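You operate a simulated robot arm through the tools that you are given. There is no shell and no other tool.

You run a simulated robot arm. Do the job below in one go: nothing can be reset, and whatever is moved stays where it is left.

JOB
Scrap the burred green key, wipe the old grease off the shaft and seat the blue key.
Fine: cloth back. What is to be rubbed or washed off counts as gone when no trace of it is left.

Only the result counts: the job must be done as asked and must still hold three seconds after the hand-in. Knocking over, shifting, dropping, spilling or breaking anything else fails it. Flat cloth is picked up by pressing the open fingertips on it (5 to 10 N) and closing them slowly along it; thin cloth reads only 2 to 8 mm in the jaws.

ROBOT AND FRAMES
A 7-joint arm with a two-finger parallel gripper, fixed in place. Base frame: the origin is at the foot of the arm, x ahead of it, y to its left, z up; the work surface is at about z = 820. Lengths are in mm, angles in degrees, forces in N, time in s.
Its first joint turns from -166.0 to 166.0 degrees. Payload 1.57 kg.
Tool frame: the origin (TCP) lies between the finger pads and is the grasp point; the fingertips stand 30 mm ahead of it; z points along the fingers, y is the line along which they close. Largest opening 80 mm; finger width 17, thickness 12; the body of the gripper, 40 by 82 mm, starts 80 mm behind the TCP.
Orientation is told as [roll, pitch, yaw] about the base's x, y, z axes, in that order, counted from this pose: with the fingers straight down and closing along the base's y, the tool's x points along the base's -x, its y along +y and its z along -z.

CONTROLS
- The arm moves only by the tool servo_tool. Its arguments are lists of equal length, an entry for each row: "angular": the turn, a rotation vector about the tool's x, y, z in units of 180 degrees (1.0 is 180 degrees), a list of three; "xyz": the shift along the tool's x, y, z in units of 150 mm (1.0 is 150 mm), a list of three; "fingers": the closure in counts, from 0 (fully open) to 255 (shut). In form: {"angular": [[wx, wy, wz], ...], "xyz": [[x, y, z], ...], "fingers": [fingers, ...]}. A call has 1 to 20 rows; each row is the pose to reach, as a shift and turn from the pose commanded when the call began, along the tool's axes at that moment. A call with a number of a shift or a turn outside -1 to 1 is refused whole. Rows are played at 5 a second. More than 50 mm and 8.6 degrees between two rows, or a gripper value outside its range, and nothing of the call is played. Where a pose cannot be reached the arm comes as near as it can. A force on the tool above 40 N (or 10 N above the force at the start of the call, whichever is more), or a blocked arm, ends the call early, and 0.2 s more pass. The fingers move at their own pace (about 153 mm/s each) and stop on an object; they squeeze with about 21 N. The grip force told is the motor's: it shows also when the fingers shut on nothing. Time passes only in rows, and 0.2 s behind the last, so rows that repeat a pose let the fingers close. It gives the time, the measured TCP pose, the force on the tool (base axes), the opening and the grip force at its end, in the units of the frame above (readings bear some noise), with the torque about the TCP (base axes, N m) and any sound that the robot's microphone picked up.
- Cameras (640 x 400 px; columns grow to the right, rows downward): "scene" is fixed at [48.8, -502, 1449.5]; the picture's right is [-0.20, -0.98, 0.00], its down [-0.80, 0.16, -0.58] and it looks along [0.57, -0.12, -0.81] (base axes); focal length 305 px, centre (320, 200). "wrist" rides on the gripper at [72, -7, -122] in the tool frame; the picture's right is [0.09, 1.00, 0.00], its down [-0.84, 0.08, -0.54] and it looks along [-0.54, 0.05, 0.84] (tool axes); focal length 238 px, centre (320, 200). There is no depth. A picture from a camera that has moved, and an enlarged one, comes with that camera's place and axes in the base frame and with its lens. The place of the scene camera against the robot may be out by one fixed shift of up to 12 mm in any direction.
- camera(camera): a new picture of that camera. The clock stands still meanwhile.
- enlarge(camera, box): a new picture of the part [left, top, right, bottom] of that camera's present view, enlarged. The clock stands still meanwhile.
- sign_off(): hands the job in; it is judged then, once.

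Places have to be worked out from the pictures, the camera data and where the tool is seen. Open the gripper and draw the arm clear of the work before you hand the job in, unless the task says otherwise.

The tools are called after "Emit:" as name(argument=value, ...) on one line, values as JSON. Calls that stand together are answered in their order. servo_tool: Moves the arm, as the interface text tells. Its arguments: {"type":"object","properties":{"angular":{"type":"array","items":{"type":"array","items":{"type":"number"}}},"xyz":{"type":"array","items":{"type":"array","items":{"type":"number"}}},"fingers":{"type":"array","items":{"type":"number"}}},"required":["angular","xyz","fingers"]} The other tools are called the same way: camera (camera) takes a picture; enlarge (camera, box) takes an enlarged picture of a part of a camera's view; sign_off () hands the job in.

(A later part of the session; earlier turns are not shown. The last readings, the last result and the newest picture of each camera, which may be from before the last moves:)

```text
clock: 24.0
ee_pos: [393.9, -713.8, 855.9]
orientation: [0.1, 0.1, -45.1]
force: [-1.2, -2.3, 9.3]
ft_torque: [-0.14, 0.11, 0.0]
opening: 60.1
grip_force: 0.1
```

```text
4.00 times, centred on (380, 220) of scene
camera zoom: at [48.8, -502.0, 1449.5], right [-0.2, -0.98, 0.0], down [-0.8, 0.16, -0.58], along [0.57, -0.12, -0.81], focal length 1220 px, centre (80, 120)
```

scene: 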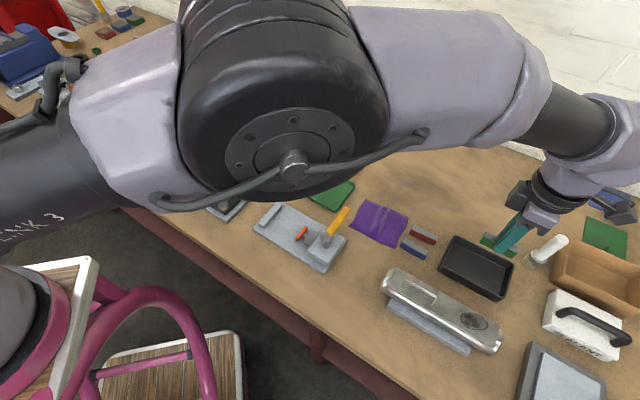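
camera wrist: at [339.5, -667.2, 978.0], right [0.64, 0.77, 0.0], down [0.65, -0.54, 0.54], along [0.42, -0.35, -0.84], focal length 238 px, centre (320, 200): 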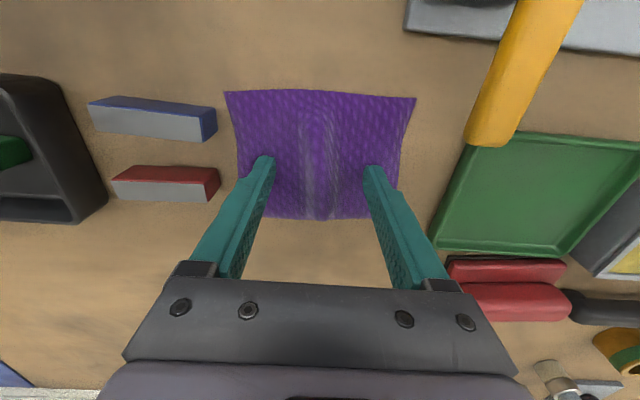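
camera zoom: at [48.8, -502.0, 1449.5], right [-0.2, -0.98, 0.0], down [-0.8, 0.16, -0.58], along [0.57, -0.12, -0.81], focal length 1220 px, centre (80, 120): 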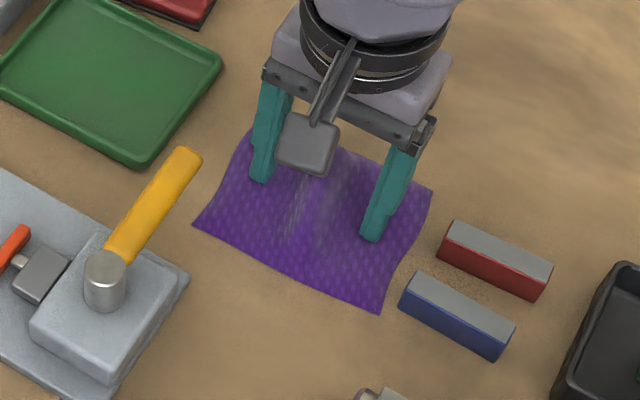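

The force is now 9 N, within range. I'll close slowly along the cloth at about 3 mm per row.

Emit:
servo_tool(angular=[[0, 0, 0], [0, 0, 0], [0, 0, 0], [0, 0, 0], [0, 0, 0], [0, 0, 0], [0, 0, 0], [0, 0, 0], [0, 0, 0], [0, 0, 0], [0, 0, 0], [0, 0, 0], [0, 0, 0], [0, 0, 0], [0, 0, 0], [0, 0, 0], [0, 0, 0], [0, 0, 0], [0, 0, 0], [0, 0, 0]], xyz=[[0, 0, 0], [0, 0, 0], [0, 0, 0], [0, 0, 0], [0, 0, 0], [0, 0, 0], [0, 0, 0], [0, 0, 0], [0, 0, 0], [0, 0, 0], [0, 0, 0], [0, 0, 0], [0, 0, 0], [0, 0, 0], [0, 0, 0], [0, 0, 0], [0, 0, 0], [0, 0, 0], [0, 0, 0], [0, 0, 0]], fingers=[74, 84, 94, 104, 114, 124, 134, 144, 154, 164, 174, 184, 194, 204, 214, 224, 234, 244, 255, 255])

Emit:
camera(camera="wrist")

Emit:
enlarge(camera="scene", box=[320, 170, 440, 270])

```text
clock: 28.2
ee_pos: [394.3, -715.2, 856.1]
orientation: [0.0, 0.0, -45.1]
force: [-1.0, 0.1, 0.8]
ft_torque: [-0.02, 0.01, -0.07]
opening: 15.2
grip_force: 20.7
```

```text
taken
camera wrist: at [339.5, -668.1, 978.5], right [0.64, 0.77, 0.0], down [0.65, -0.54, 0.54], along [0.42, -0.35, -0.84], focal length 238 px, centre (320, 200)
```

wrist: 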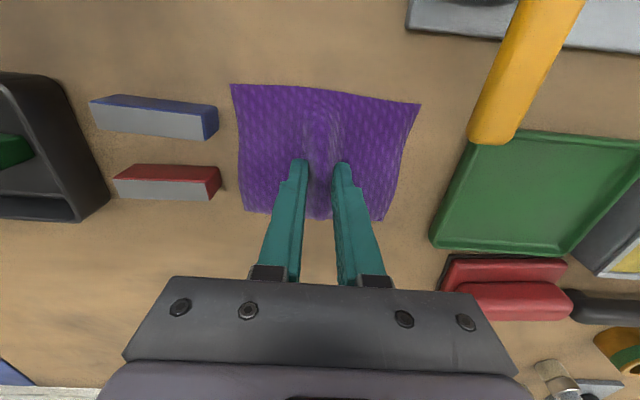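

```text
4.00 times, centred on (380, 220) of scene
camera zoom: at [48.8, -502.0, 1449.5], right [-0.2, -0.98, 0.0], down [-0.8, 0.16, -0.58], along [0.57, -0.12, -0.81], focal length 1220 px, centre (80, 120)
```

zoom: 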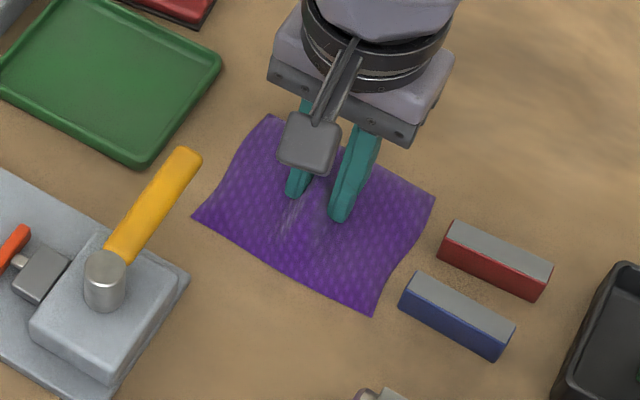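

The jaws stopped at 15.2 mm with 20.7 N, so they seem to hold the ridge. I'll lift slightly and see whether the cloth comes with them.

Emit:
servo_tool(angular=[[0, 0, 0], [0, 0, 0], [0, 0, 0], [0, 0, 0], [0, 0, 0]], xyz=[[0, 0, 0], [0, 0, -0.01], [0, 0, -0.03], [0, 0, -0.06], [0, 0, -0.1]], fingers=[255, 255, 255, 255, 255])

Emit:
camera(camera="wrist")

Emit:
enlarge(camera="scene", box=[320, 170, 440, 270])

```text
clock: 29.4
ee_pos: [393.7, -713.7, 870.5]
orientation: [-0.1, 0.0, -45.1]
force: [-1.2, 0.4, 0.8]
ft_torque: [0.0, 0.0, 0.0]
opening: 14.9
grip_force: 20.9
```

```text
taken
camera wrist: at [339.6, -667.8, 993.2], right [0.64, 0.77, 0.0], down [0.65, -0.54, 0.54], along [0.42, -0.35, -0.84], focal length 238 px, centre (320, 200)
```

wrist: 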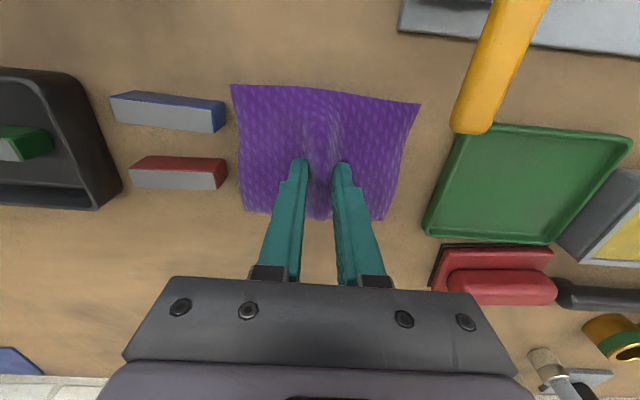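

```text
4.00 times, centred on (380, 220) of scene
camera zoom: at [48.8, -502.0, 1449.5], right [-0.2, -0.98, 0.0], down [-0.8, 0.16, -0.58], along [0.57, -0.12, -0.81], focal length 1220 px, centre (80, 120)
```

zoom: 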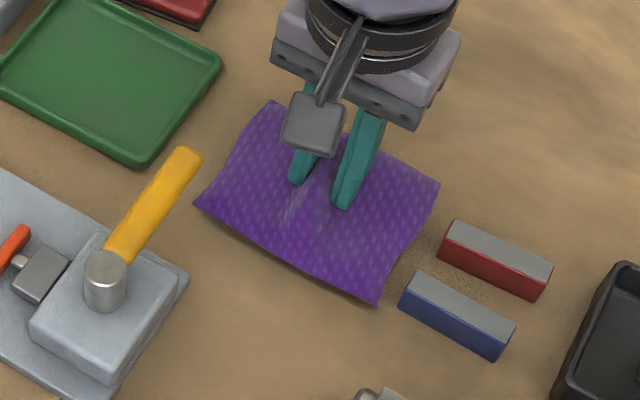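

The cloth rises with the jaws. Its front-right corner would come up close under the yellow handle, so I'll first slide 25 mm towards the wall at this low height, then lift.

Emit:
servo_tool(angular=[[0, 0, 0], [0, 0, 0], [0, 0, 0], [0, 0, 0], [0, 0, 0]], xyz=[[-0.02, 0.008, 0], [-0.06, 0.01, 0], [-0.11, 0.01, 0], [-0.15, 0.01, 0], [-0.167, 0.01, 0]], fingers=[255, 255, 255, 255, 255])

Emit:
camera(camera="wrist")

Emit:
enlarge(camera="scene", box=[320, 170, 440, 270])

```text
clock: 30.6
ee_pos: [413.1, -731.4, 871.6]
orientation: [0.0, 0.0, -45.2]
force: [-0.7, 0.7, 0.0]
ft_torque: [0.03, -0.01, -0.05]
opening: 14.9
grip_force: 21.1
```

```text
taken
camera wrist: at [358.8, -684.4, 993.8], right [0.64, 0.77, 0.0], down [0.65, -0.54, 0.54], along [0.42, -0.35, -0.84], focal length 238 px, centre (320, 200)
```

wrist: 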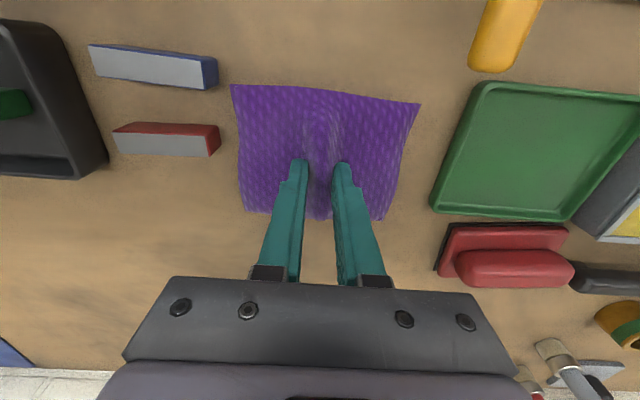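

```text
4.00 times, centred on (380, 220) of scene
camera zoom: at [48.8, -502.0, 1449.5], right [-0.2, -0.98, 0.0], down [-0.8, 0.16, -0.58], along [0.57, -0.12, -0.81], focal length 1220 px, centre (80, 120)
```

zoom: 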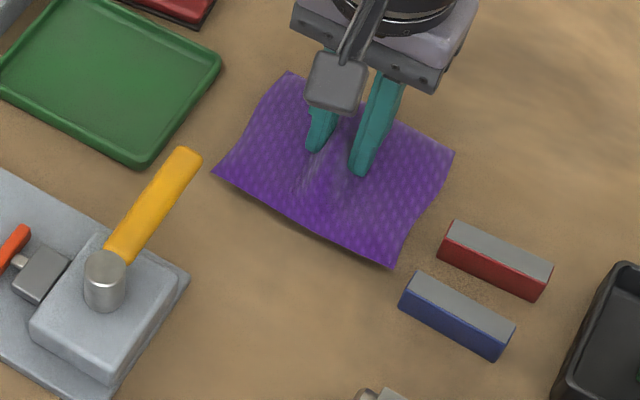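

The cloth is clear of everything now. I'll lift 100 mm.

Emit:
servo_tool(angular=[[0, 0, 0], [0, 0, 0], [0, 0, 0], [0, 0, 0], [0, 0, 0], [0, 0, 0]], xyz=[[0, 0, -0.05], [0, 0, -0.15], [0, 0, -0.3], [0, 0, -0.45], [0, 0, -0.58], [0, 0, -0.66]], fingers=[255, 255, 255, 255, 255, 255])

Emit:
servo_tool(angular=[[0, 0, 0], [0, 0, 0], [0, 0, 0], [0, 0, 0], [0, 0, 0], [0, 0, 0], [0, 0, 0], [0, 0, 0]], xyz=[[0.03, -0.06, 0], [0.1, -0.18, 0], [0.19, -0.32, 0], [0.28, -0.46, 0], [0.37, -0.6, 0], [0.45, -0.72, 0], [0.5, -0.8, 0], [0.52, -0.82, 0]], fingers=[255, 255, 255, 255, 255, 255, 255, 255])

Emit:
camera(camera="wrist")

Emit:
camera(camera="scene")

```text
clock: 32.0
ee_pos: [414.3, -731.3, 969.9]
orientation: [0.0, 0.0, -45.1]
force: [-0.6, -0.5, -0.3]
ft_torque: [0.02, 0.01, -0.03]
opening: 15.1
grip_force: 20.9
```

```text
clock: 33.8
ee_pos: [270.0, -763.2, 970.7]
orientation: [-0.1, 0.1, -45.1]
force: [-0.2, 0.3, -0.3]
ft_torque: [0.0, 0.0, -0.02]
opening: 14.6
grip_force: 21.4
```

```text
taken
camera wrist: at [215.8, -715.7, 1092.2], right [0.64, 0.77, 0.0], down [0.65, -0.54, 0.54], along [0.42, -0.35, -0.84], focal length 238 px, centre (320, 200)
```

wrist: 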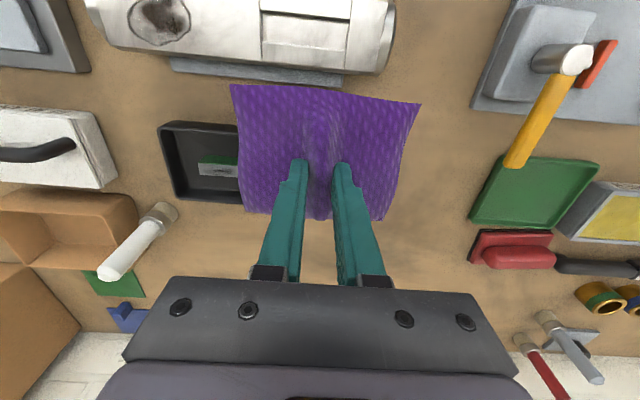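

```text
taken
```

scene: 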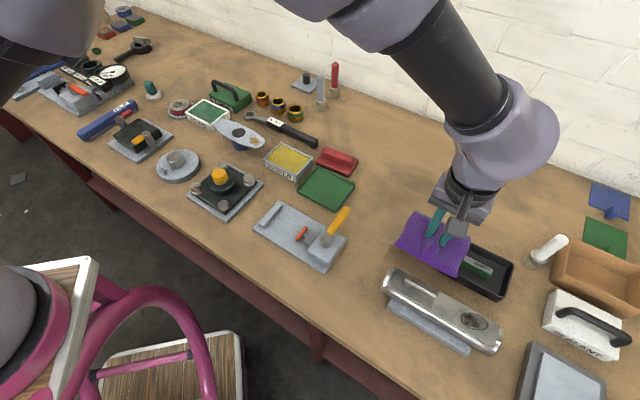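

The cloth is held steady and the patch checks out at about (131, -792). I'll move above it.

Emit:
servo_tool(angular=[[0, 0, 0], [0, 0, 0], [0, 0, 0], [0, 0, 0], [0, 0, 0], [0, 0, 0], [0, 0, 0]], xyz=[[0.04, -0.06, 0], [0.13, -0.2, 0], [0.23, -0.35, 0], [0.33, -0.5, 0], [0.43, -0.66, 0], [0.5, -0.76, 0.03], [0.525, -0.8, 0.1]], fingers=[255, 255, 255, 255, 255, 255, 255])

Emit:
camera(camera="wrist")

Emit:
enlarge(camera="scene", box=[370, 230, 550, 370])

```text
clock: 35.4
ee_pos: [131.2, -791.3, 955.2]
orientation: [0.1, 0.0, -45.1]
force: [0.1, -0.4, -0.4]
ft_torque: [0.03, -0.01, -0.03]
opening: 15.3
grip_force: 21.0
```

```text
taken
camera wrist: at [76.6, -745.5, 1078.3], right [0.64, 0.77, 0.0], down [0.65, -0.54, 0.54], along [0.42, -0.35, -0.84], focal length 238 px, centre (320, 200)
```

wrist: 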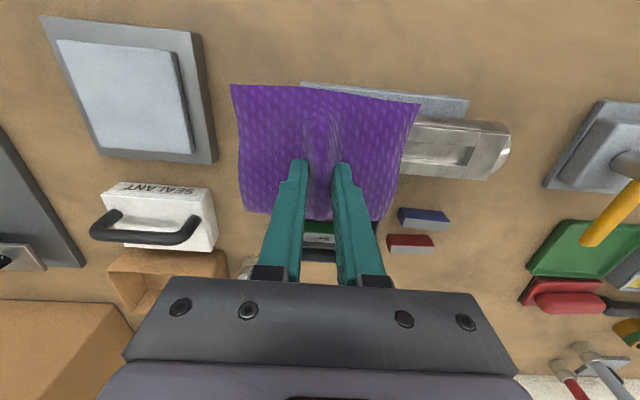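

```text
2.86 times, centred on (460, 300) of scene
camera zoom: at [48.8, -502.0, 1449.5], right [-0.2, -0.98, 0.0], down [-0.8, 0.16, -0.58], along [0.57, -0.12, -0.81], focal length 872 px, centre (-80, -86)
```

zoom: 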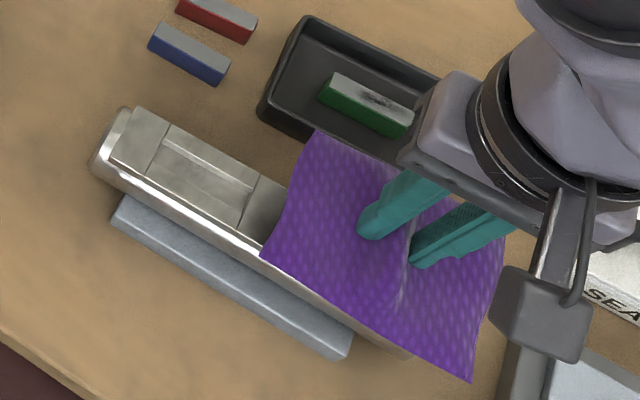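

The cloth hangs over the grease patch. I'll go down close to the shaft top, then make contact in small steps.

Emit:
servo_tool(angular=[[0, 0, 0], [0, 0, 0], [0, 0, 0], [0, 0, 0], [0, 0, 0]], xyz=[[0, 0, 0.06], [0, 0, 0.12], [0, 0, 0.17], [0, 0, 0.2], [0, 0, 0.22]], fingers=[255, 255, 255, 255, 255])

Emit:
servo_tool(angular=[[0, 0, 0], [0, 0, 0]], xyz=[[0, 0, 0.007], [0, 0, 0.013]], fingers=[255, 255])

```text
clock: 36.6
ee_pos: [130.2, -791.5, 923.4]
orientation: [0.0, -0.1, -45.0]
force: [-0.1, -0.6, -0.3]
ft_torque: [-0.03, 0.03, -0.01]
opening: 14.8
grip_force: 20.4
```

```text
clock: 37.2
ee_pos: [130.1, -792.3, 920.2]
orientation: [0.0, 0.0, -45.1]
force: [-0.6, 0.0, 0.3]
ft_torque: [-0.01, 0.01, 0.01]
opening: 15.1
grip_force: 21.1
```

There's no contact at 920. I'll continue down in 1 mm steps.

Emit:
servo_tool(angular=[[0, 0, 0], [0, 0, 0]], xyz=[[0, 0, 0.007], [0, 0, 0.013]], fingers=[255, 255])

Emit:
servo_tool(angular=[[0, 0, 0], [0, 0, 0]], xyz=[[0, 0, 0.007], [0, 0, 0.007]], fingers=[255, 255])

Emit:
servo_tool(angular=[[0, 0, 0], [0, 0, 0]], xyz=[[0, 0, 0.007], [0, 0, 0.007]], fingers=[255, 255])

```text
clock: 37.8
ee_pos: [129.7, -793.1, 919.2]
orientation: [-0.1, 0.0, -45.1]
force: [-0.1, -0.3, -0.2]
ft_torque: [-0.01, 0.01, -0.01]
opening: 14.9
grip_force: 21.5
```

```text
clock: 38.4
ee_pos: [129.9, -792.5, 918.4]
orientation: [0.0, 0.1, -45.1]
force: [-0.7, 2.4, 5.6]
ft_torque: [0.08, 0.02, -0.01]
opening: 15.1
grip_force: 20.9
```

```text
clock: 39.0
ee_pos: [128.9, -792.3, 917.8]
orientation: [-0.1, 0.0, -45.1]
force: [1.4, 0.5, 20.1]
ft_torque: [0.09, 0.02, 0.03]
opening: 14.9
grip_force: 21.1
```

The shaft top is reached at about TCP 918, with 20 N now. I'll ease off about 0.8 mm to get near 9 N, then start the wiping strokes.

Emit:
servo_tool(angular=[[0, 0, 0], [0, 0, 0]], xyz=[[0, 0, -0.005], [0, 0, -0.005]], fingers=[255, 255])

Emit:
enlarge(camera="scene", box=[370, 230, 550, 370])

```text
clock: 39.6
ee_pos: [129.5, -792.2, 918.1]
orientation: [0.0, -0.1, -45.1]
force: [1.3, -5.6, 16.7]
ft_torque: [-0.13, -0.1, 0.0]
opening: 15.0
grip_force: 20.5
```

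```text
2.86 times, centred on (460, 300) of scene
camera zoom: at [48.8, -502.0, 1449.5], right [-0.2, -0.98, 0.0], down [-0.8, 0.16, -0.58], along [0.57, -0.12, -0.81], focal length 872 px, centre (-80, -86)
```

zoom: 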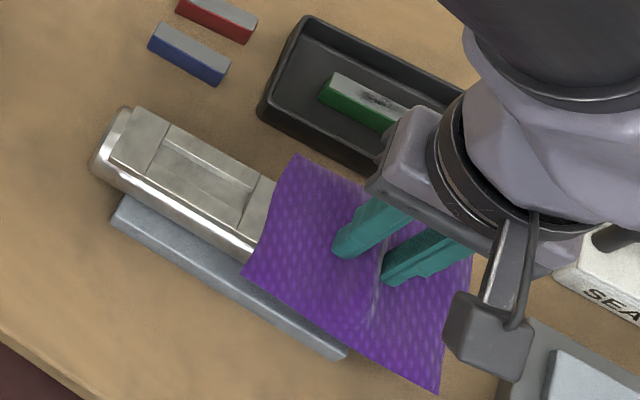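

The force is still 16.7 N, so I'll ease off another 0.6 mm and do the first strokes along the shaft.

Emit:
servo_tool(angular=[[0, 0, 0], [0, 0, 0], [0, 0, 0], [0, 0, 0], [0, 0, 0], [0, 0, 0], [0, 0, 0], [0, 0, 0], [0, 0, 0], [0, 0, 0], [0, 0, 0], [0, 0, 0], [0, 0, 0]], xyz=[[0, 0, -0.004], [0, 0.05, -0.004], [0, 0.1, -0.004], [0, 0.15, -0.004], [0, 0.18, -0.004], [0, 0.13, -0.004], [0, 0.07, -0.004], [0, 0, -0.004], [0, -0.07, -0.004], [0, -0.13, -0.004], [0, -0.18, -0.004], [0, -0.1, -0.004], [0, 0, -0.004]], fingers=[255, 255, 255, 255, 255, 255, 255, 255, 255, 255, 255, 255, 255])

Emit:
enlarge(camera="scene", box=[370, 230, 550, 370])

```text
clock: 42.4
ee_pos: [128.4, -790.1, 917.6]
orientation: [0.1, 0.1, -45.2]
force: [-2.0, -1.9, 4.2]
ft_torque: [-0.04, 0.01, -0.02]
opening: 15.1
grip_force: 20.6
```

```text
2.86 times, centred on (460, 300) of scene
camera zoom: at [48.8, -502.0, 1449.5], right [-0.2, -0.98, 0.0], down [-0.8, 0.16, -0.58], along [0.57, -0.12, -0.81], focal length 872 px, centre (-80, -86)
```

zoom: 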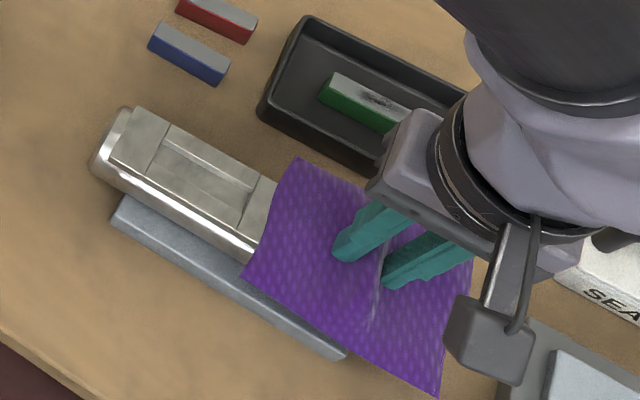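

Now 4 N. I'll press 0.3 mm more and sweep lanes to both sides of the centre line.

Emit:
servo_tool(angular=[[0, 0, 0], [0, 0, 0], [0, 0, 0], [0, 0, 0], [0, 0, 0], [0, 0, 0], [0, 0, 0], [0, 0, 0], [0, 0, 0], [0, 0, 0], [0, 0, 0], [0, 0, 0], [0, 0, 0], [0, 0, 0], [0, 0, 0], [0, 0, 0], [0, 0, 0], [0, 0, 0], [0, 0, 0], [0, 0, 0]], xyz=[[0.03, 0, 0.002], [0.06, 0, 0.002], [0.06, 0.06, 0.002], [0.06, 0.12, 0.002], [0.06, 0.18, 0.002], [0.06, 0.12, 0.002], [0.06, 0.06, 0.002], [0.06, 0, 0.002], [0.06, -0.06, 0.002], [0.06, -0.12, 0.002], [0.06, -0.18, 0.002], [0, -0.18, 0.002], [-0.06, -0.18, 0.002], [-0.06, -0.12, 0.002], [-0.06, -0.06, 0.002], [-0.06, 0, 0.002], [-0.06, 0.06, 0.002], [-0.06, 0.12, 0.002], [-0.06, 0.18, 0.002], [0, 0.18, 0.002]], fingers=[255, 255, 255, 255, 255, 255, 255, 255, 255, 255, 255, 255, 255, 255, 255, 255, 255, 255, 255, 255])

```text
clock: 46.6
ee_pos: [149.5, -771.1, 918.2]
orientation: [0.2, 0.0, -45.1]
force: [1.1, 0.0, -0.4]
ft_torque: [-0.04, 0.04, 0.02]
opening: 15.0
grip_force: 21.5
```

The force reads near zero at the last point, so contact may be uneven. I'll lift and move aside to inspect the patch.

Emit:
servo_tool(angular=[[0, 0, 0], [0, 0, 0], [0, 0, 0], [0, 0, 0], [0, 0, 0], [0, 0, 0]], xyz=[[0, 0, -0.05], [0, 0, -0.15], [-0.1, 0.15, -0.25], [-0.25, 0.3, -0.3], [-0.4, 0.45, -0.3], [-0.45, 0.5, -0.3]], fingers=[255, 255, 255, 255, 255, 255])

Emit:
enlarge(camera="scene", box=[370, 230, 530, 370])

Emit:
camera(camera="wrist")

```text
clock: 48.0
ee_pos: [248.3, -765.6, 964.0]
orientation: [-0.1, -0.1, -45.0]
force: [-1.1, 0.1, -0.5]
ft_torque: [-0.02, 0.0, 0.04]
opening: 14.8
grip_force: 21.1
```

```text
2.86 times, centred on (450, 300) of scene
camera zoom: at [48.8, -502.0, 1449.5], right [-0.2, -0.98, 0.0], down [-0.8, 0.16, -0.58], along [0.57, -0.12, -0.81], focal length 872 px, centre (-51, -86)
```

zoom: 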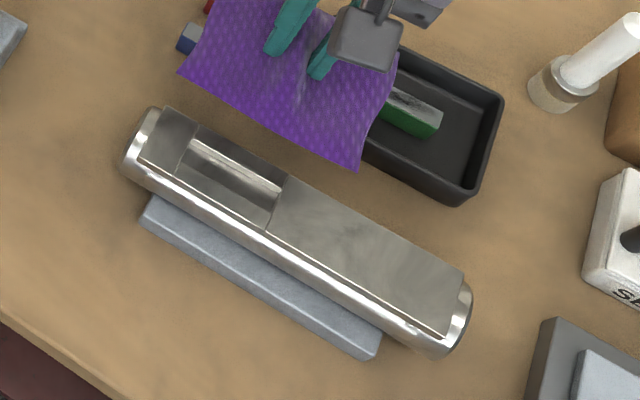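

```text
taken
camera wrist: at [194.7, -720.0, 1086.1], right [0.64, 0.77, 0.0], down [0.65, -0.54, 0.54], along [0.42, -0.35, -0.84], focal length 238 px, centre (320, 200)
```

wrist: 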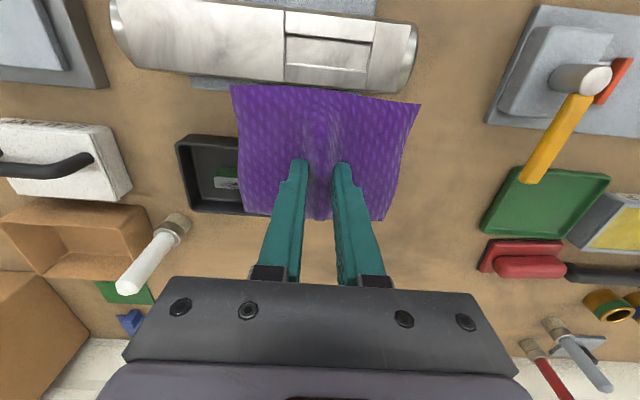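

The patch appears to be gone. I'll zoom in closely to check for any remaining traces.

Emit:
enlarge(camera="scene", box=[435, 285, 505, 355])

Emit:
enlarge(camera="scene", box=[385, 255, 455, 325])

Emit:
enlarge(camera="wrist", box=[100, 0, 300, 100])

```text
5.71 times, centred on (470, 320) of scene
camera zoom: at [48.8, -502.0, 1449.5], right [-0.2, -0.98, 0.0], down [-0.8, 0.16, -0.58], along [0.57, -0.12, -0.81], focal length 1743 px, centre (-537, -486)
```

zoom: 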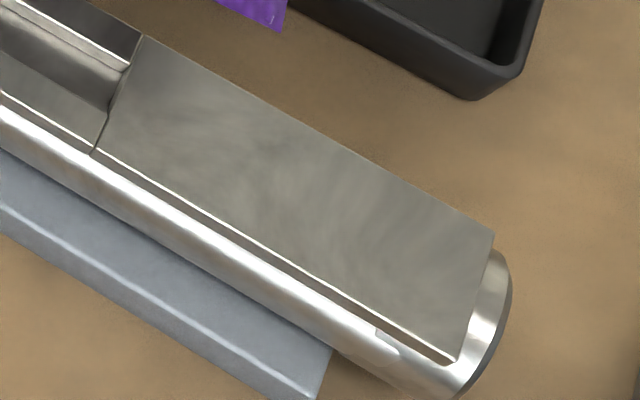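

```text
5.71 times, centred on (420, 290) of scene
camera zoom: at [48.8, -502.0, 1449.5], right [-0.2, -0.98, 0.0], down [-0.8, 0.16, -0.58], along [0.57, -0.12, -0.81], focal length 1743 px, centre (-251, -314)
```

zoom: 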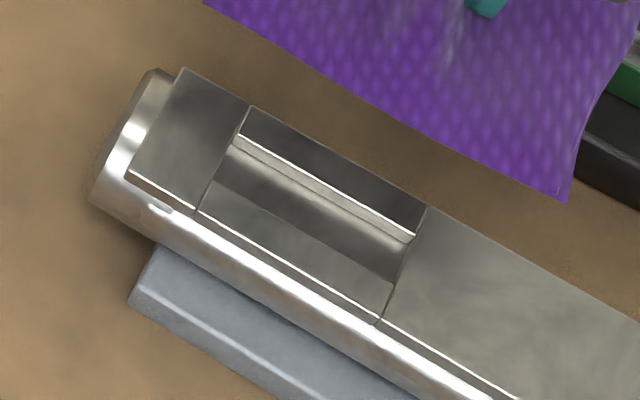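

```text
3.20 times, centred on (200, 50) of wrist
camera zoom: at [194.7, -720.0, 1086.1], right [0.64, 0.77, 0.0], down [0.65, -0.54, 0.54], along [0.42, -0.35, -0.84], focal length 763 px, centre (704, 680)
```

zoom: 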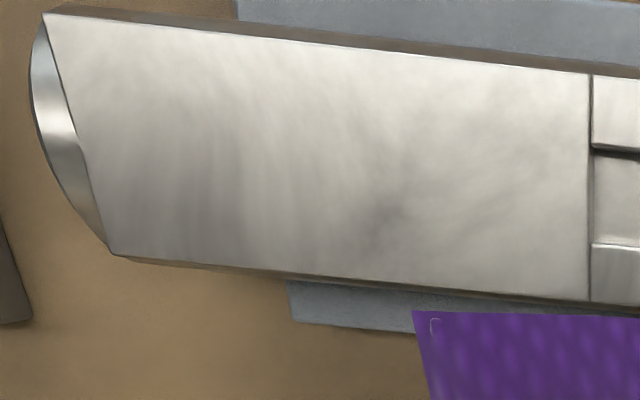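

It looks wiped, but the faint shading could be metal reflections or a residue. To be sure I'll do a second, denser pass with checked pressure and then compare the same view.

Emit:
servo_tool(angular=[[0, 0, 0], [0, 0, 0], [0, 0, 0], [0, 0, 0], [0, 0, 0], [0, 0, 0], [0, 0, 0], [0, 0, 0], [0, 0, 0]], xyz=[[0.1, -0.1, 0], [0.2, -0.28, 0], [0.32, -0.45, 0], [0.42, -0.6, 0], [0.45, -0.68, 0.05], [0.45, -0.68, 0.15], [0.45, -0.68, 0.25], [0.45, -0.68, 0.29], [0.45, -0.68, 0.302]], fingers=[255, 255, 255, 255, 255, 255, 255, 255, 255])

```text
clock: 50.0
ee_pos: [128.4, -791.3, 918.9]
orientation: [0.0, -0.1, -45.0]
force: [0.4, 2.1, 8.9]
ft_torque: [0.15, -0.01, 0.03]
opening: 14.8
grip_force: 20.8
```

That gives 8.9 N at the centre. I'll do a raster across the patch, stroking across the shaft while stepping along it.

Emit:
servo_tool(angular=[[0, 0, 0], [0, 0, 0], [0, 0, 0], [0, 0, 0], [0, 0, 0], [0, 0, 0], [0, 0, 0], [0, 0, 0], [0, 0, 0], [0, 0, 0], [0, 0, 0], [0, 0, 0], [0, 0, 0], [0, 0, 0], [0, 0, 0], [0, 0, 0], [0, 0, 0], [0, 0, 0], [0, 0, 0], [0, 0, 0]], xyz=[[0, -0.08, 0], [0, -0.16, 0], [0.07, -0.2, 0], [0, -0.2, 0], [-0.07, -0.2, 0], [-0.07, -0.13, 0], [0, -0.13, 0], [0.07, -0.13, 0], [0.07, -0.06, 0], [0, -0.06, 0], [-0.07, -0.06, 0], [-0.07, 0, 0], [0, 0, 0], [0.07, 0, 0], [0.07, 0.06, 0], [0, 0.06, 0], [-0.07, 0.06, 0], [-0.07, 0.13, 0], [0, 0.13, 0], [0.07, 0.13, 0]], fingers=[255, 255, 255, 255, 255, 255, 255, 255, 255, 255, 255, 255, 255, 255, 255, 255, 255, 255, 255, 255])

```text
clock: 54.2
ee_pos: [136.9, -771.4, 918.7]
orientation: [0.0, -0.1, -45.1]
force: [-0.8, -0.4, 1.3]
ft_torque: [-0.01, -0.03, -0.03]
opening: 14.9
grip_force: 21.0
```

The force dropped to 1.3 N here, so I'll press 0.5 mm more and do long strokes in three lanes.

Emit:
servo_tool(angular=[[0, 0, 0], [0, 0, 0], [0, 0, 0], [0, 0, 0], [0, 0, 0], [0, 0, 0], [0, 0, 0], [0, 0, 0], [0, 0, 0], [0, 0, 0], [0, 0, 0], [0, 0, 0], [0, 0, 0], [0, 0, 0], [0, 0, 0], [0, 0, 0], [0, 0, 0], [0, 0, 0], [0, 0, 0], [0, 0, 0]], xyz=[[0, 0.04, 0.003], [0, 0.07, 0.003], [0, 0, 0.003], [0, -0.07, 0.003], [0, -0.14, 0.003], [0, -0.21, 0.003], [0, -0.28, 0.003], [-0.04, -0.33, 0.003], [-0.07, -0.28, 0.003], [-0.07, -0.21, 0.003], [-0.07, -0.14, 0.003], [-0.07, -0.07, 0.003], [-0.07, 0, 0.003], [-0.1, 0.07, 0.003], [-0.14, 0, 0.003], [-0.14, -0.07, 0.003], [-0.14, -0.14, 0.003], [-0.14, -0.21, 0.003], [-0.14, -0.28, 0.003], [-0.1, -0.2, 0.003]], fingers=[255, 255, 255, 255, 255, 255, 255, 255, 255, 255, 255, 255, 255, 255, 255, 255, 255, 255, 255, 255])

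```text
clock: 58.4
ee_pos: [124.2, -803.6, 918.1]
orientation: [-0.1, 0.0, -45.2]
force: [-3.6, -6.7, 13.7]
ft_torque: [-0.18, -0.05, -0.04]
opening: 14.7
grip_force: 20.8
```

Now I'll lift and go back to the same viewing pose to compare.

Emit:
servo_tool(angular=[[0, 0, 0], [0, 0, 0], [0, 0, 0], [0, 0, 0], [0, 0, 0], [0, 0, 0], [0, 0, 0]], xyz=[[0, 0, -0.05], [0, 0, -0.15], [-0.05, 0.12, -0.25], [-0.15, 0.3, -0.305], [-0.28, 0.48, -0.305], [-0.38, 0.66, -0.305], [-0.42, 0.75, -0.305]], fingers=[255, 255, 255, 255, 255, 255, 255])

Emit:
enlarge(camera="scene", box=[435, 285, 505, 355])

Emit:
enlarge(camera="wrist", box=[100, 0, 300, 100])

Emit:
enlarge(camera="scene", box=[370, 230, 530, 370])

```text
clock: 60.0
ee_pos: [249.7, -767.0, 962.7]
orientation: [0.1, 0.0, -45.0]
force: [-0.9, 0.1, -0.5]
ft_torque: [0.0, -0.05, -0.01]
opening: 15.1
grip_force: 21.2
```

```text
5.71 times, centred on (470, 320) of scene
camera zoom: at [48.8, -502.0, 1449.5], right [-0.2, -0.98, 0.0], down [-0.8, 0.16, -0.58], along [0.57, -0.12, -0.81], focal length 1743 px, centre (-537, -486)
```

zoom: 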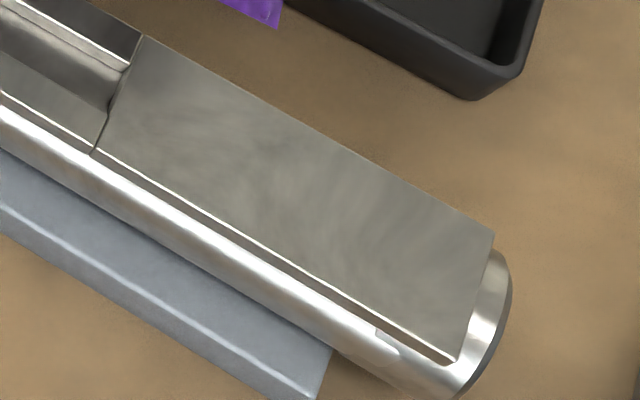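

```text
3.20 times, centred on (200, 50) of wrist
camera zoom: at [196.3, -720.1, 1084.6], right [0.64, 0.77, 0.0], down [0.65, -0.54, 0.54], along [0.42, -0.35, -0.84], focal length 763 px, centre (704, 680)
```

zoom: 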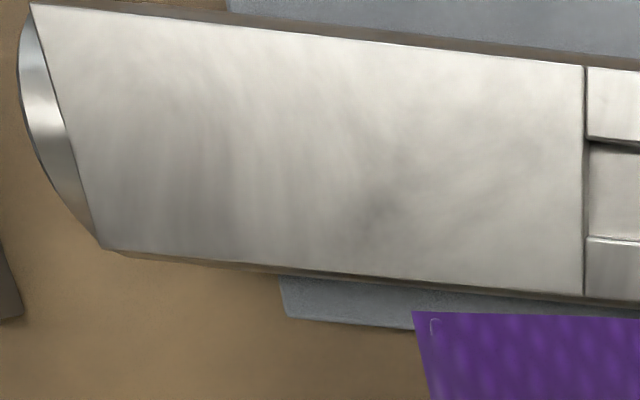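

```text
2.86 times, centred on (450, 300) of scene
camera zoom: at [48.8, -502.0, 1449.5], right [-0.2, -0.98, 0.0], down [-0.8, 0.16, -0.58], along [0.57, -0.12, -0.81], focal length 872 px, centre (-51, -86)
```

zoom: 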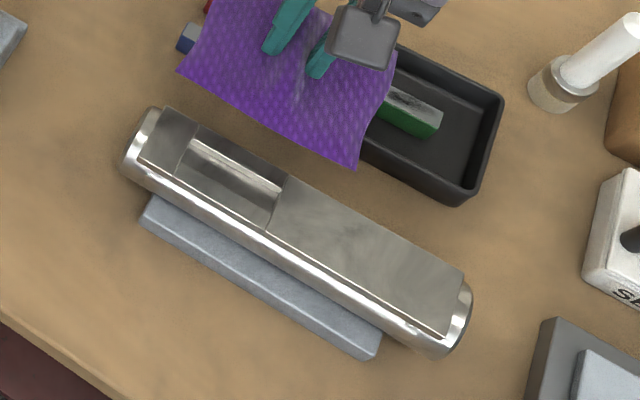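

The view is unchanged after the second pass, so the remaining shading is just brushed metal and the patch is clean; the shaft hasn't moved. Now I'll carry the cloth back to just off its spot, clear of the handle.

Emit:
servo_tool(angular=[[0, 0, 0], [0, 0, 0], [0, 0, 0], [0, 0, 0], [0, 0, 0], [0, 0, 0], [0, 0, 0], [0, 0, 0]], xyz=[[-0.05, 0.08, -0.03], [-0.14, 0.22, -0.05], [-0.24, 0.38, -0.05], [-0.34, 0.54, -0.05], [-0.44, 0.7, -0.05], [-0.53, 0.84, -0.05], [-0.58, 0.92, -0.05], [-0.594, 0.939, -0.05]], fingers=[255, 255, 255, 255, 255, 255, 255, 255])

Emit:
camera(camera="wrist")

```text
clock: 61.8
ee_pos: [412.9, -731.3, 969.8]
orientation: [0.0, 0.1, -45.0]
force: [0.2, 0.7, 0.7]
ft_torque: [0.01, 0.0, -0.01]
opening: 15.0
grip_force: 20.8
```

```text
taken
camera wrist: at [358.2, -684.8, 1092.6], right [0.64, 0.77, 0.0], down [0.65, -0.54, 0.54], along [0.42, -0.35, -0.84], focal length 238 px, centre (320, 200)
```

wrist: 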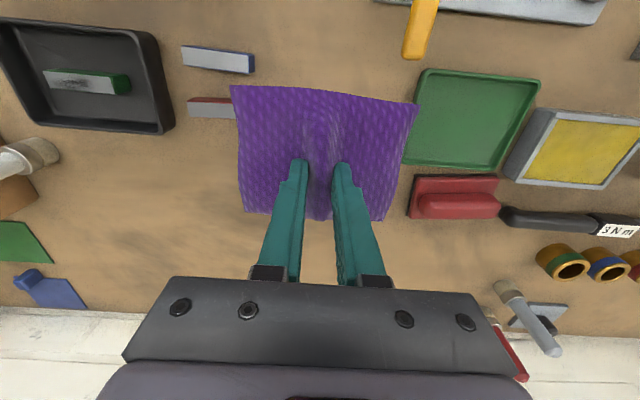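

The cloth sits exactly as before in the jaws. I'll go down to the low height beside its spot.

Emit:
servo_tool(angular=[[0, 0, 0], [0, 0, 0], [0, 0, 0], [0, 0, 0], [0, 0, 0], [0, 0, 0], [0, 0, 0]], xyz=[[0, 0, 0.08], [0, 0, 0.2], [0, 0, 0.34], [0, 0, 0.48], [0, 0, 0.58], [0, 0, 0.64], [0, 0, 0.66]], fingers=[255, 255, 255, 255, 255, 255, 255])

Emit:
servo_tool(angular=[[0, 0, 0], [0, 0, 0], [0, 0, 0], [0, 0, 0], [0, 0, 0]], xyz=[[0.03, 0, 0], [0.08, 0, 0], [0.13, -0.005, 0], [0.16, -0.008, 0], [0.167, -0.01, 0]], fingers=[255, 255, 255, 255, 255])

Emit:
camera(camera="wrist")

Emit:
enlarge(camera="scene", box=[320, 170, 440, 270])

```text
clock: 63.4
ee_pos: [412.0, -730.9, 871.2]
orientation: [0.0, 0.0, -45.2]
force: [-0.1, 0.1, -0.1]
ft_torque: [0.02, 0.02, -0.01]
opening: 15.0
grip_force: 20.9
```

```text
clock: 64.6
ee_pos: [393.0, -713.0, 870.1]
orientation: [-0.1, 0.0, -45.1]
force: [-0.2, 0.3, -0.8]
ft_torque: [-0.01, -0.02, 0.03]
opening: 15.0
grip_force: 21.3
```

```text
taken
camera wrist: at [339.3, -667.1, 992.6], right [0.64, 0.77, 0.0], down [0.65, -0.54, 0.54], along [0.42, -0.35, -0.84], focal length 238 px, centre (320, 200)
```

wrist: 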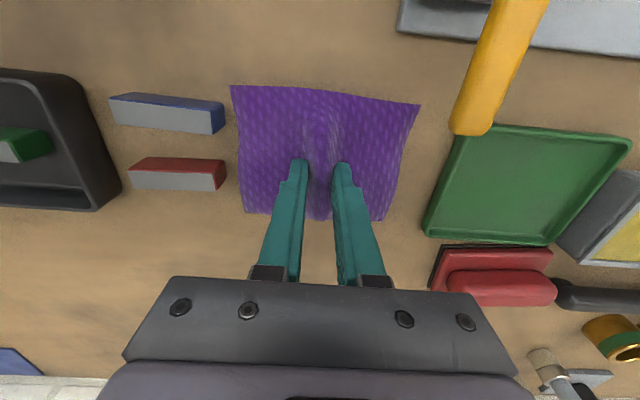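

```text
4.00 times, centred on (380, 220) of scene
camera zoom: at [48.8, -502.0, 1449.5], right [-0.2, -0.98, 0.0], down [-0.8, 0.16, -0.58], along [0.57, -0.12, -0.81], focal length 1220 px, centre (80, 120)
```

zoom: 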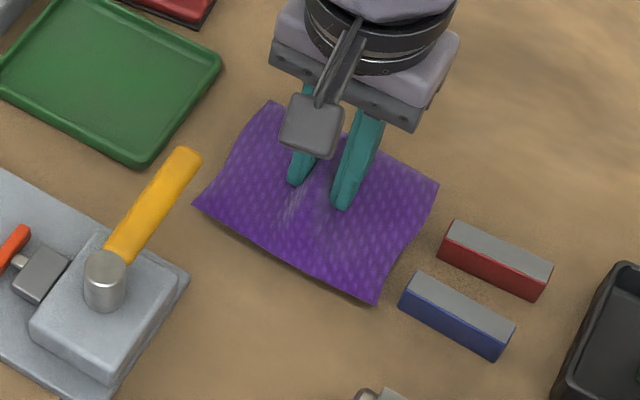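

The cloth is over its spot; it turned about 3.5° when I gripped it, so I'll turn it back and lower it to just touch the bench.

Emit:
servo_tool(angular=[[0, 0, -0.01], [0, 0, -0.019], [0, 0, -0.019], [0, 0, -0.019], [0, 0, -0.019]], xyz=[[0, 0, 0], [0, 0, 0.02], [0, 0, 0.05], [0, 0, 0.075], [0, 0, 0.09]], fingers=[255, 255, 255, 255, 255])

Emit:
enlarge(camera="scene", box=[320, 170, 440, 270])

```text
clock: 65.8
ee_pos: [393.3, -714.6, 858.1]
orientation: [0.0, 0.0, -41.6]
force: [0.2, -0.4, -0.7]
ft_torque: [0.02, -0.01, -0.01]
opening: 15.0
grip_force: 20.7
```

```text
4.00 times, centred on (380, 220) of scene
camera zoom: at [48.8, -502.0, 1449.5], right [-0.2, -0.98, 0.0], down [-0.8, 0.16, -0.58], along [0.57, -0.12, -0.81], focal length 1220 px, centre (80, 120)
```

zoom: 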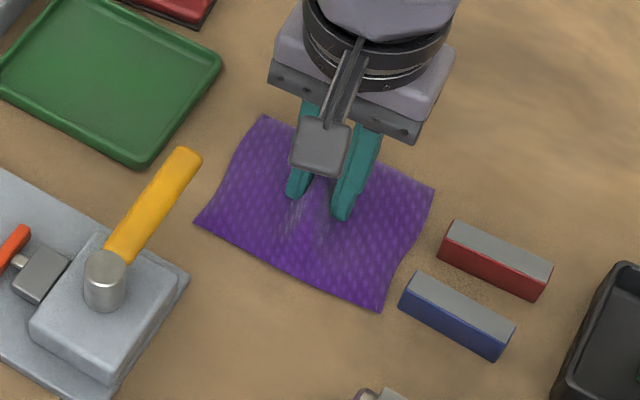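

The corners now match the original outline in the picture. I'll go down the last millimetre or so and check for contact.

Emit:
servo_tool(angular=[[0, 0, 0], [0, 0, 0]], xyz=[[0, 0, 0.006], [0, 0, 0.01]], fingers=[255, 255])

```text
clock: 66.4
ee_pos: [395.0, -713.4, 856.0]
orientation: [0.0, 0.0, -41.7]
force: [-0.3, -0.8, 0.4]
ft_torque: [-0.01, -0.03, 0.0]
opening: 15.0
grip_force: 21.3
```

It's about touching. I'll open the jaws slowly here and then rise straight up.

Emit:
servo_tool(angular=[[0, 0, 0], [0, 0, 0], [0, 0, 0], [0, 0, 0], [0, 0, 0], [0, 0, 0], [0, 0, 0]], xyz=[[0, 0, 0], [0, 0, 0], [0, 0, 0], [0, 0, 0], [0, 0, -0.02], [0, 0, -0.08], [0, 0, -0.16]], fingers=[200, 185, 170, 150, 150, 150, 150])

Emit:
camera(camera="wrist")

Emit:
enlarge(camera="scene", box=[320, 170, 440, 270])

```text
clock: 68.0
ee_pos: [393.0, -713.9, 880.5]
orientation: [0.0, 0.0, -41.8]
force: [0.7, 0.3, -0.3]
ft_torque: [-0.01, -0.02, -0.02]
opening: 32.9
grip_force: 0.0
```

```text
taken
camera wrist: at [336.2, -671.3, 1002.6], right [0.59, 0.8, 0.0], down [0.68, -0.5, 0.54], along [0.44, -0.32, -0.84], focal length 238 px, centre (320, 200)
```

wrist: 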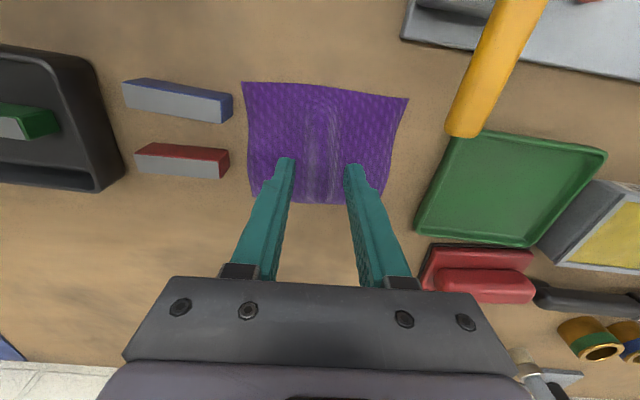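

```text
4.00 times, centred on (380, 220) of scene
camera zoom: at [48.8, -502.0, 1449.5], right [-0.2, -0.98, 0.0], down [-0.8, 0.16, -0.58], along [0.57, -0.12, -0.81], focal length 1220 px, centre (80, 120)
```

zoom: 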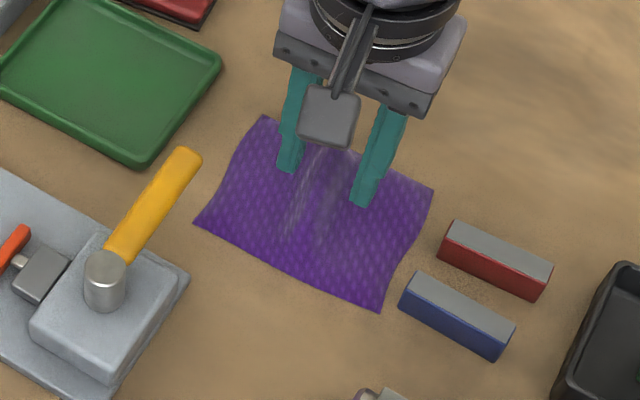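

The cloth is back in its place, flat and aligned. Next is the blue key, which I put at about (304, -763) lying at about 42.5°, with about 29 mm between it and the red key. I'll rise, turn the jaws back, and move above it.

Emit:
servo_tool(angular=[[0, 0, 0], [0, 0, -0.03], [0, 0, -0.073], [0, 0, -0.117], [0, 0, -0.161], [0, 0, -0.205], [0, 0, -0.249], [0, 0, -0.293], [0, 0, -0.337], [0, 0, -0.381], [0, 0, -0.425], [0, 0, -0.455], [0, 0, -0.468]], xyz=[[0, 0, -0.12], [0, 0, -0.3], [0, 0, -0.48], [0.02, -0.05, -0.6], [0.05, -0.13, -0.66], [0.08, -0.22, -0.66], [0.11, -0.31, -0.66], [0.14, -0.4, -0.66], [0.17, -0.48, -0.66], [0.19, -0.55, -0.66], [0.21, -0.6, -0.66], [0.22, -0.635, -0.66], [0.223, -0.642, -0.66]], fingers=[150, 150, 150, 150, 150, 150, 150, 150, 150, 150, 150, 150, 150])

Emit:
camera(camera="wrist")

Emit:
enlarge(camera="wrist", box=[260, 60, 420, 220])

Emit:
camera(camera="scene")

```text
clock: 70.8
ee_pos: [303.7, -764.5, 978.6]
orientation: [0.0, 0.0, 42.5]
force: [0.4, 0.0, 0.5]
ft_torque: [0.03, -0.02, -0.02]
opening: 33.1
grip_force: 0.1
```

```text
taken
camera wrist: at [256.4, -817.7, 1101.4], right [-0.74, 0.67, 0.0], down [0.56, 0.62, 0.54], along [0.36, 0.4, -0.84], focal length 238 px, centre (320, 200)
```

wrist: 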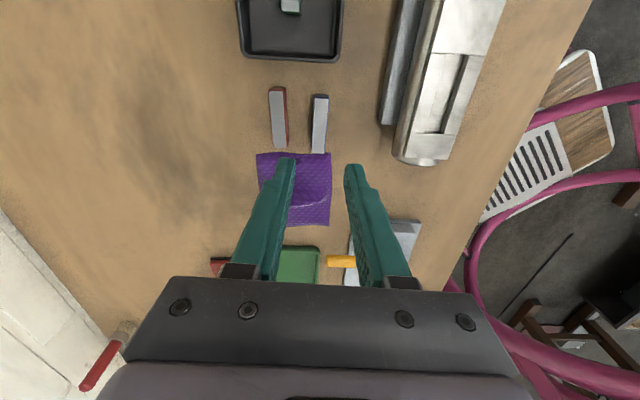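

```text
2.50 times, centred on (340, 140) of wrist
camera zoom: at [256.4, -817.7, 1101.4], right [-0.74, 0.67, 0.0], down [0.56, 0.62, 0.54], along [0.36, 0.4, -0.84], focal length 596 px, centre (270, 350)
```

zoom: 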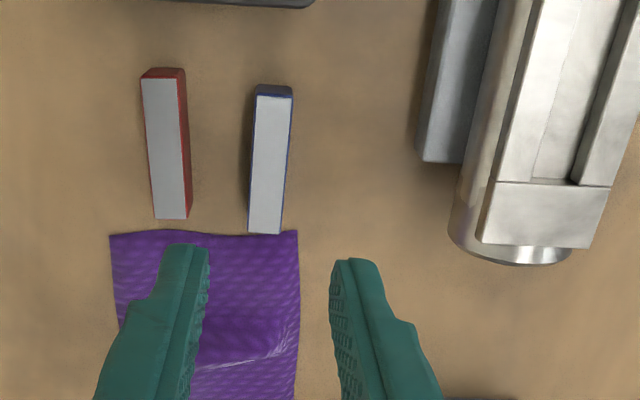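

```text
taken
```

scene: 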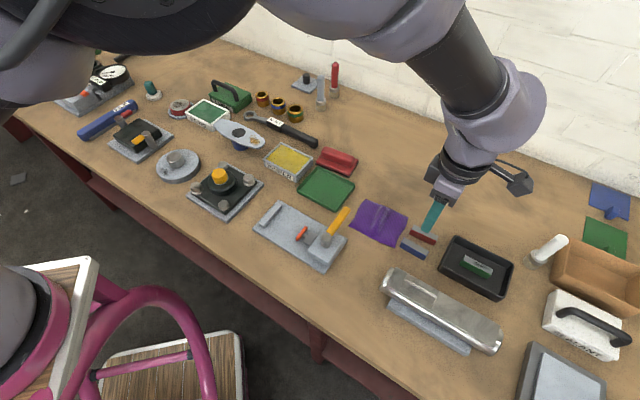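

The blue key is right under the jaws, and a better estimate puts it at 44.3°. I'll trim the yaw by 1.8°, narrow the jaws to 30 mm so they clear the red key, and go down to just above it.

Emit:
servo_tool(angular=[[0, 0, -0.005], [0, 0, -0.01], [0, 0, -0.01], [0, 0, -0.01], [0, 0, -0.01]], xyz=[[-0.005, -0.004, 0.1], [-0.008, -0.005, 0.22], [-0.008, -0.005, 0.36], [-0.008, -0.005, 0.48], [-0.008, -0.005, 0.53]], fingers=[159, 159, 159, 159, 159])

Emit:
camera(camera="wrist")

Emit:
enlarge(camera="wrist", box=[240, 60, 400, 220])

Emit:
enlarge(camera="scene", box=[380, 200, 460, 270])

```text
clock: 72.0
ee_pos: [304.4, -763.8, 900.1]
orientation: [0.0, 0.0, 44.5]
force: [0.8, 0.4, 0.9]
ft_torque: [0.0, -0.01, 0.01]
opening: 30.3
grip_force: 0.0
```

```text
taken
camera wrist: at [258.5, -818.9, 1021.6], right [-0.76, 0.65, 0.0], down [0.54, 0.64, 0.54], along [0.35, 0.41, -0.84], focal length 238 px, centre (320, 200)
```

wrist: 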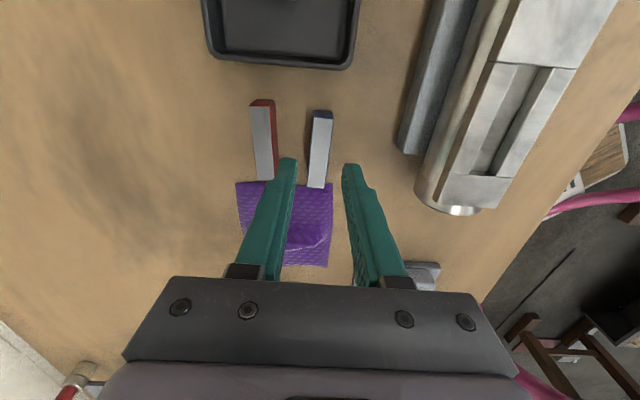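

```text
2.50 times, centred on (320, 140) of wrist
camera zoom: at [258.5, -818.9, 1021.6], right [-0.76, 0.65, 0.0], down [0.54, 0.64, 0.54], along [0.35, 0.41, -0.84], focal length 596 px, centre (320, 350)
```

zoom: 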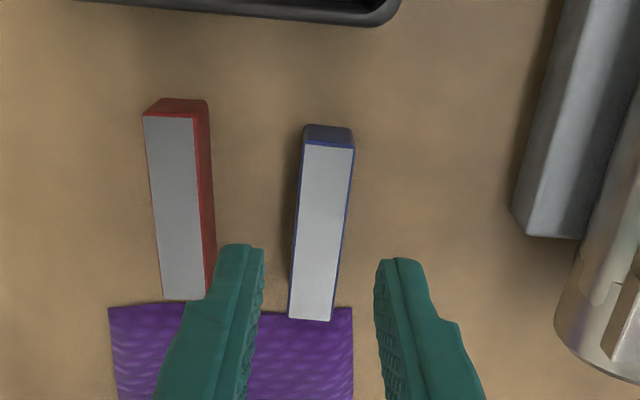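

```text
5.71 times, centred on (420, 235) of scene
camera zoom: at [48.8, -502.0, 1449.5], right [-0.2, -0.98, 0.0], down [-0.8, 0.16, -0.58], along [0.57, -0.12, -0.81], focal length 1743 px, centre (-251, 0)
```

zoom: 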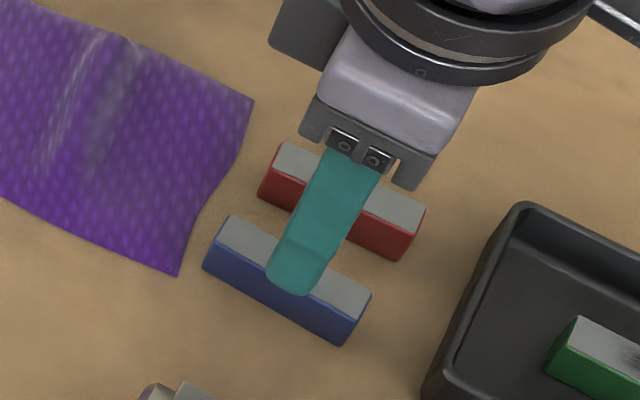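

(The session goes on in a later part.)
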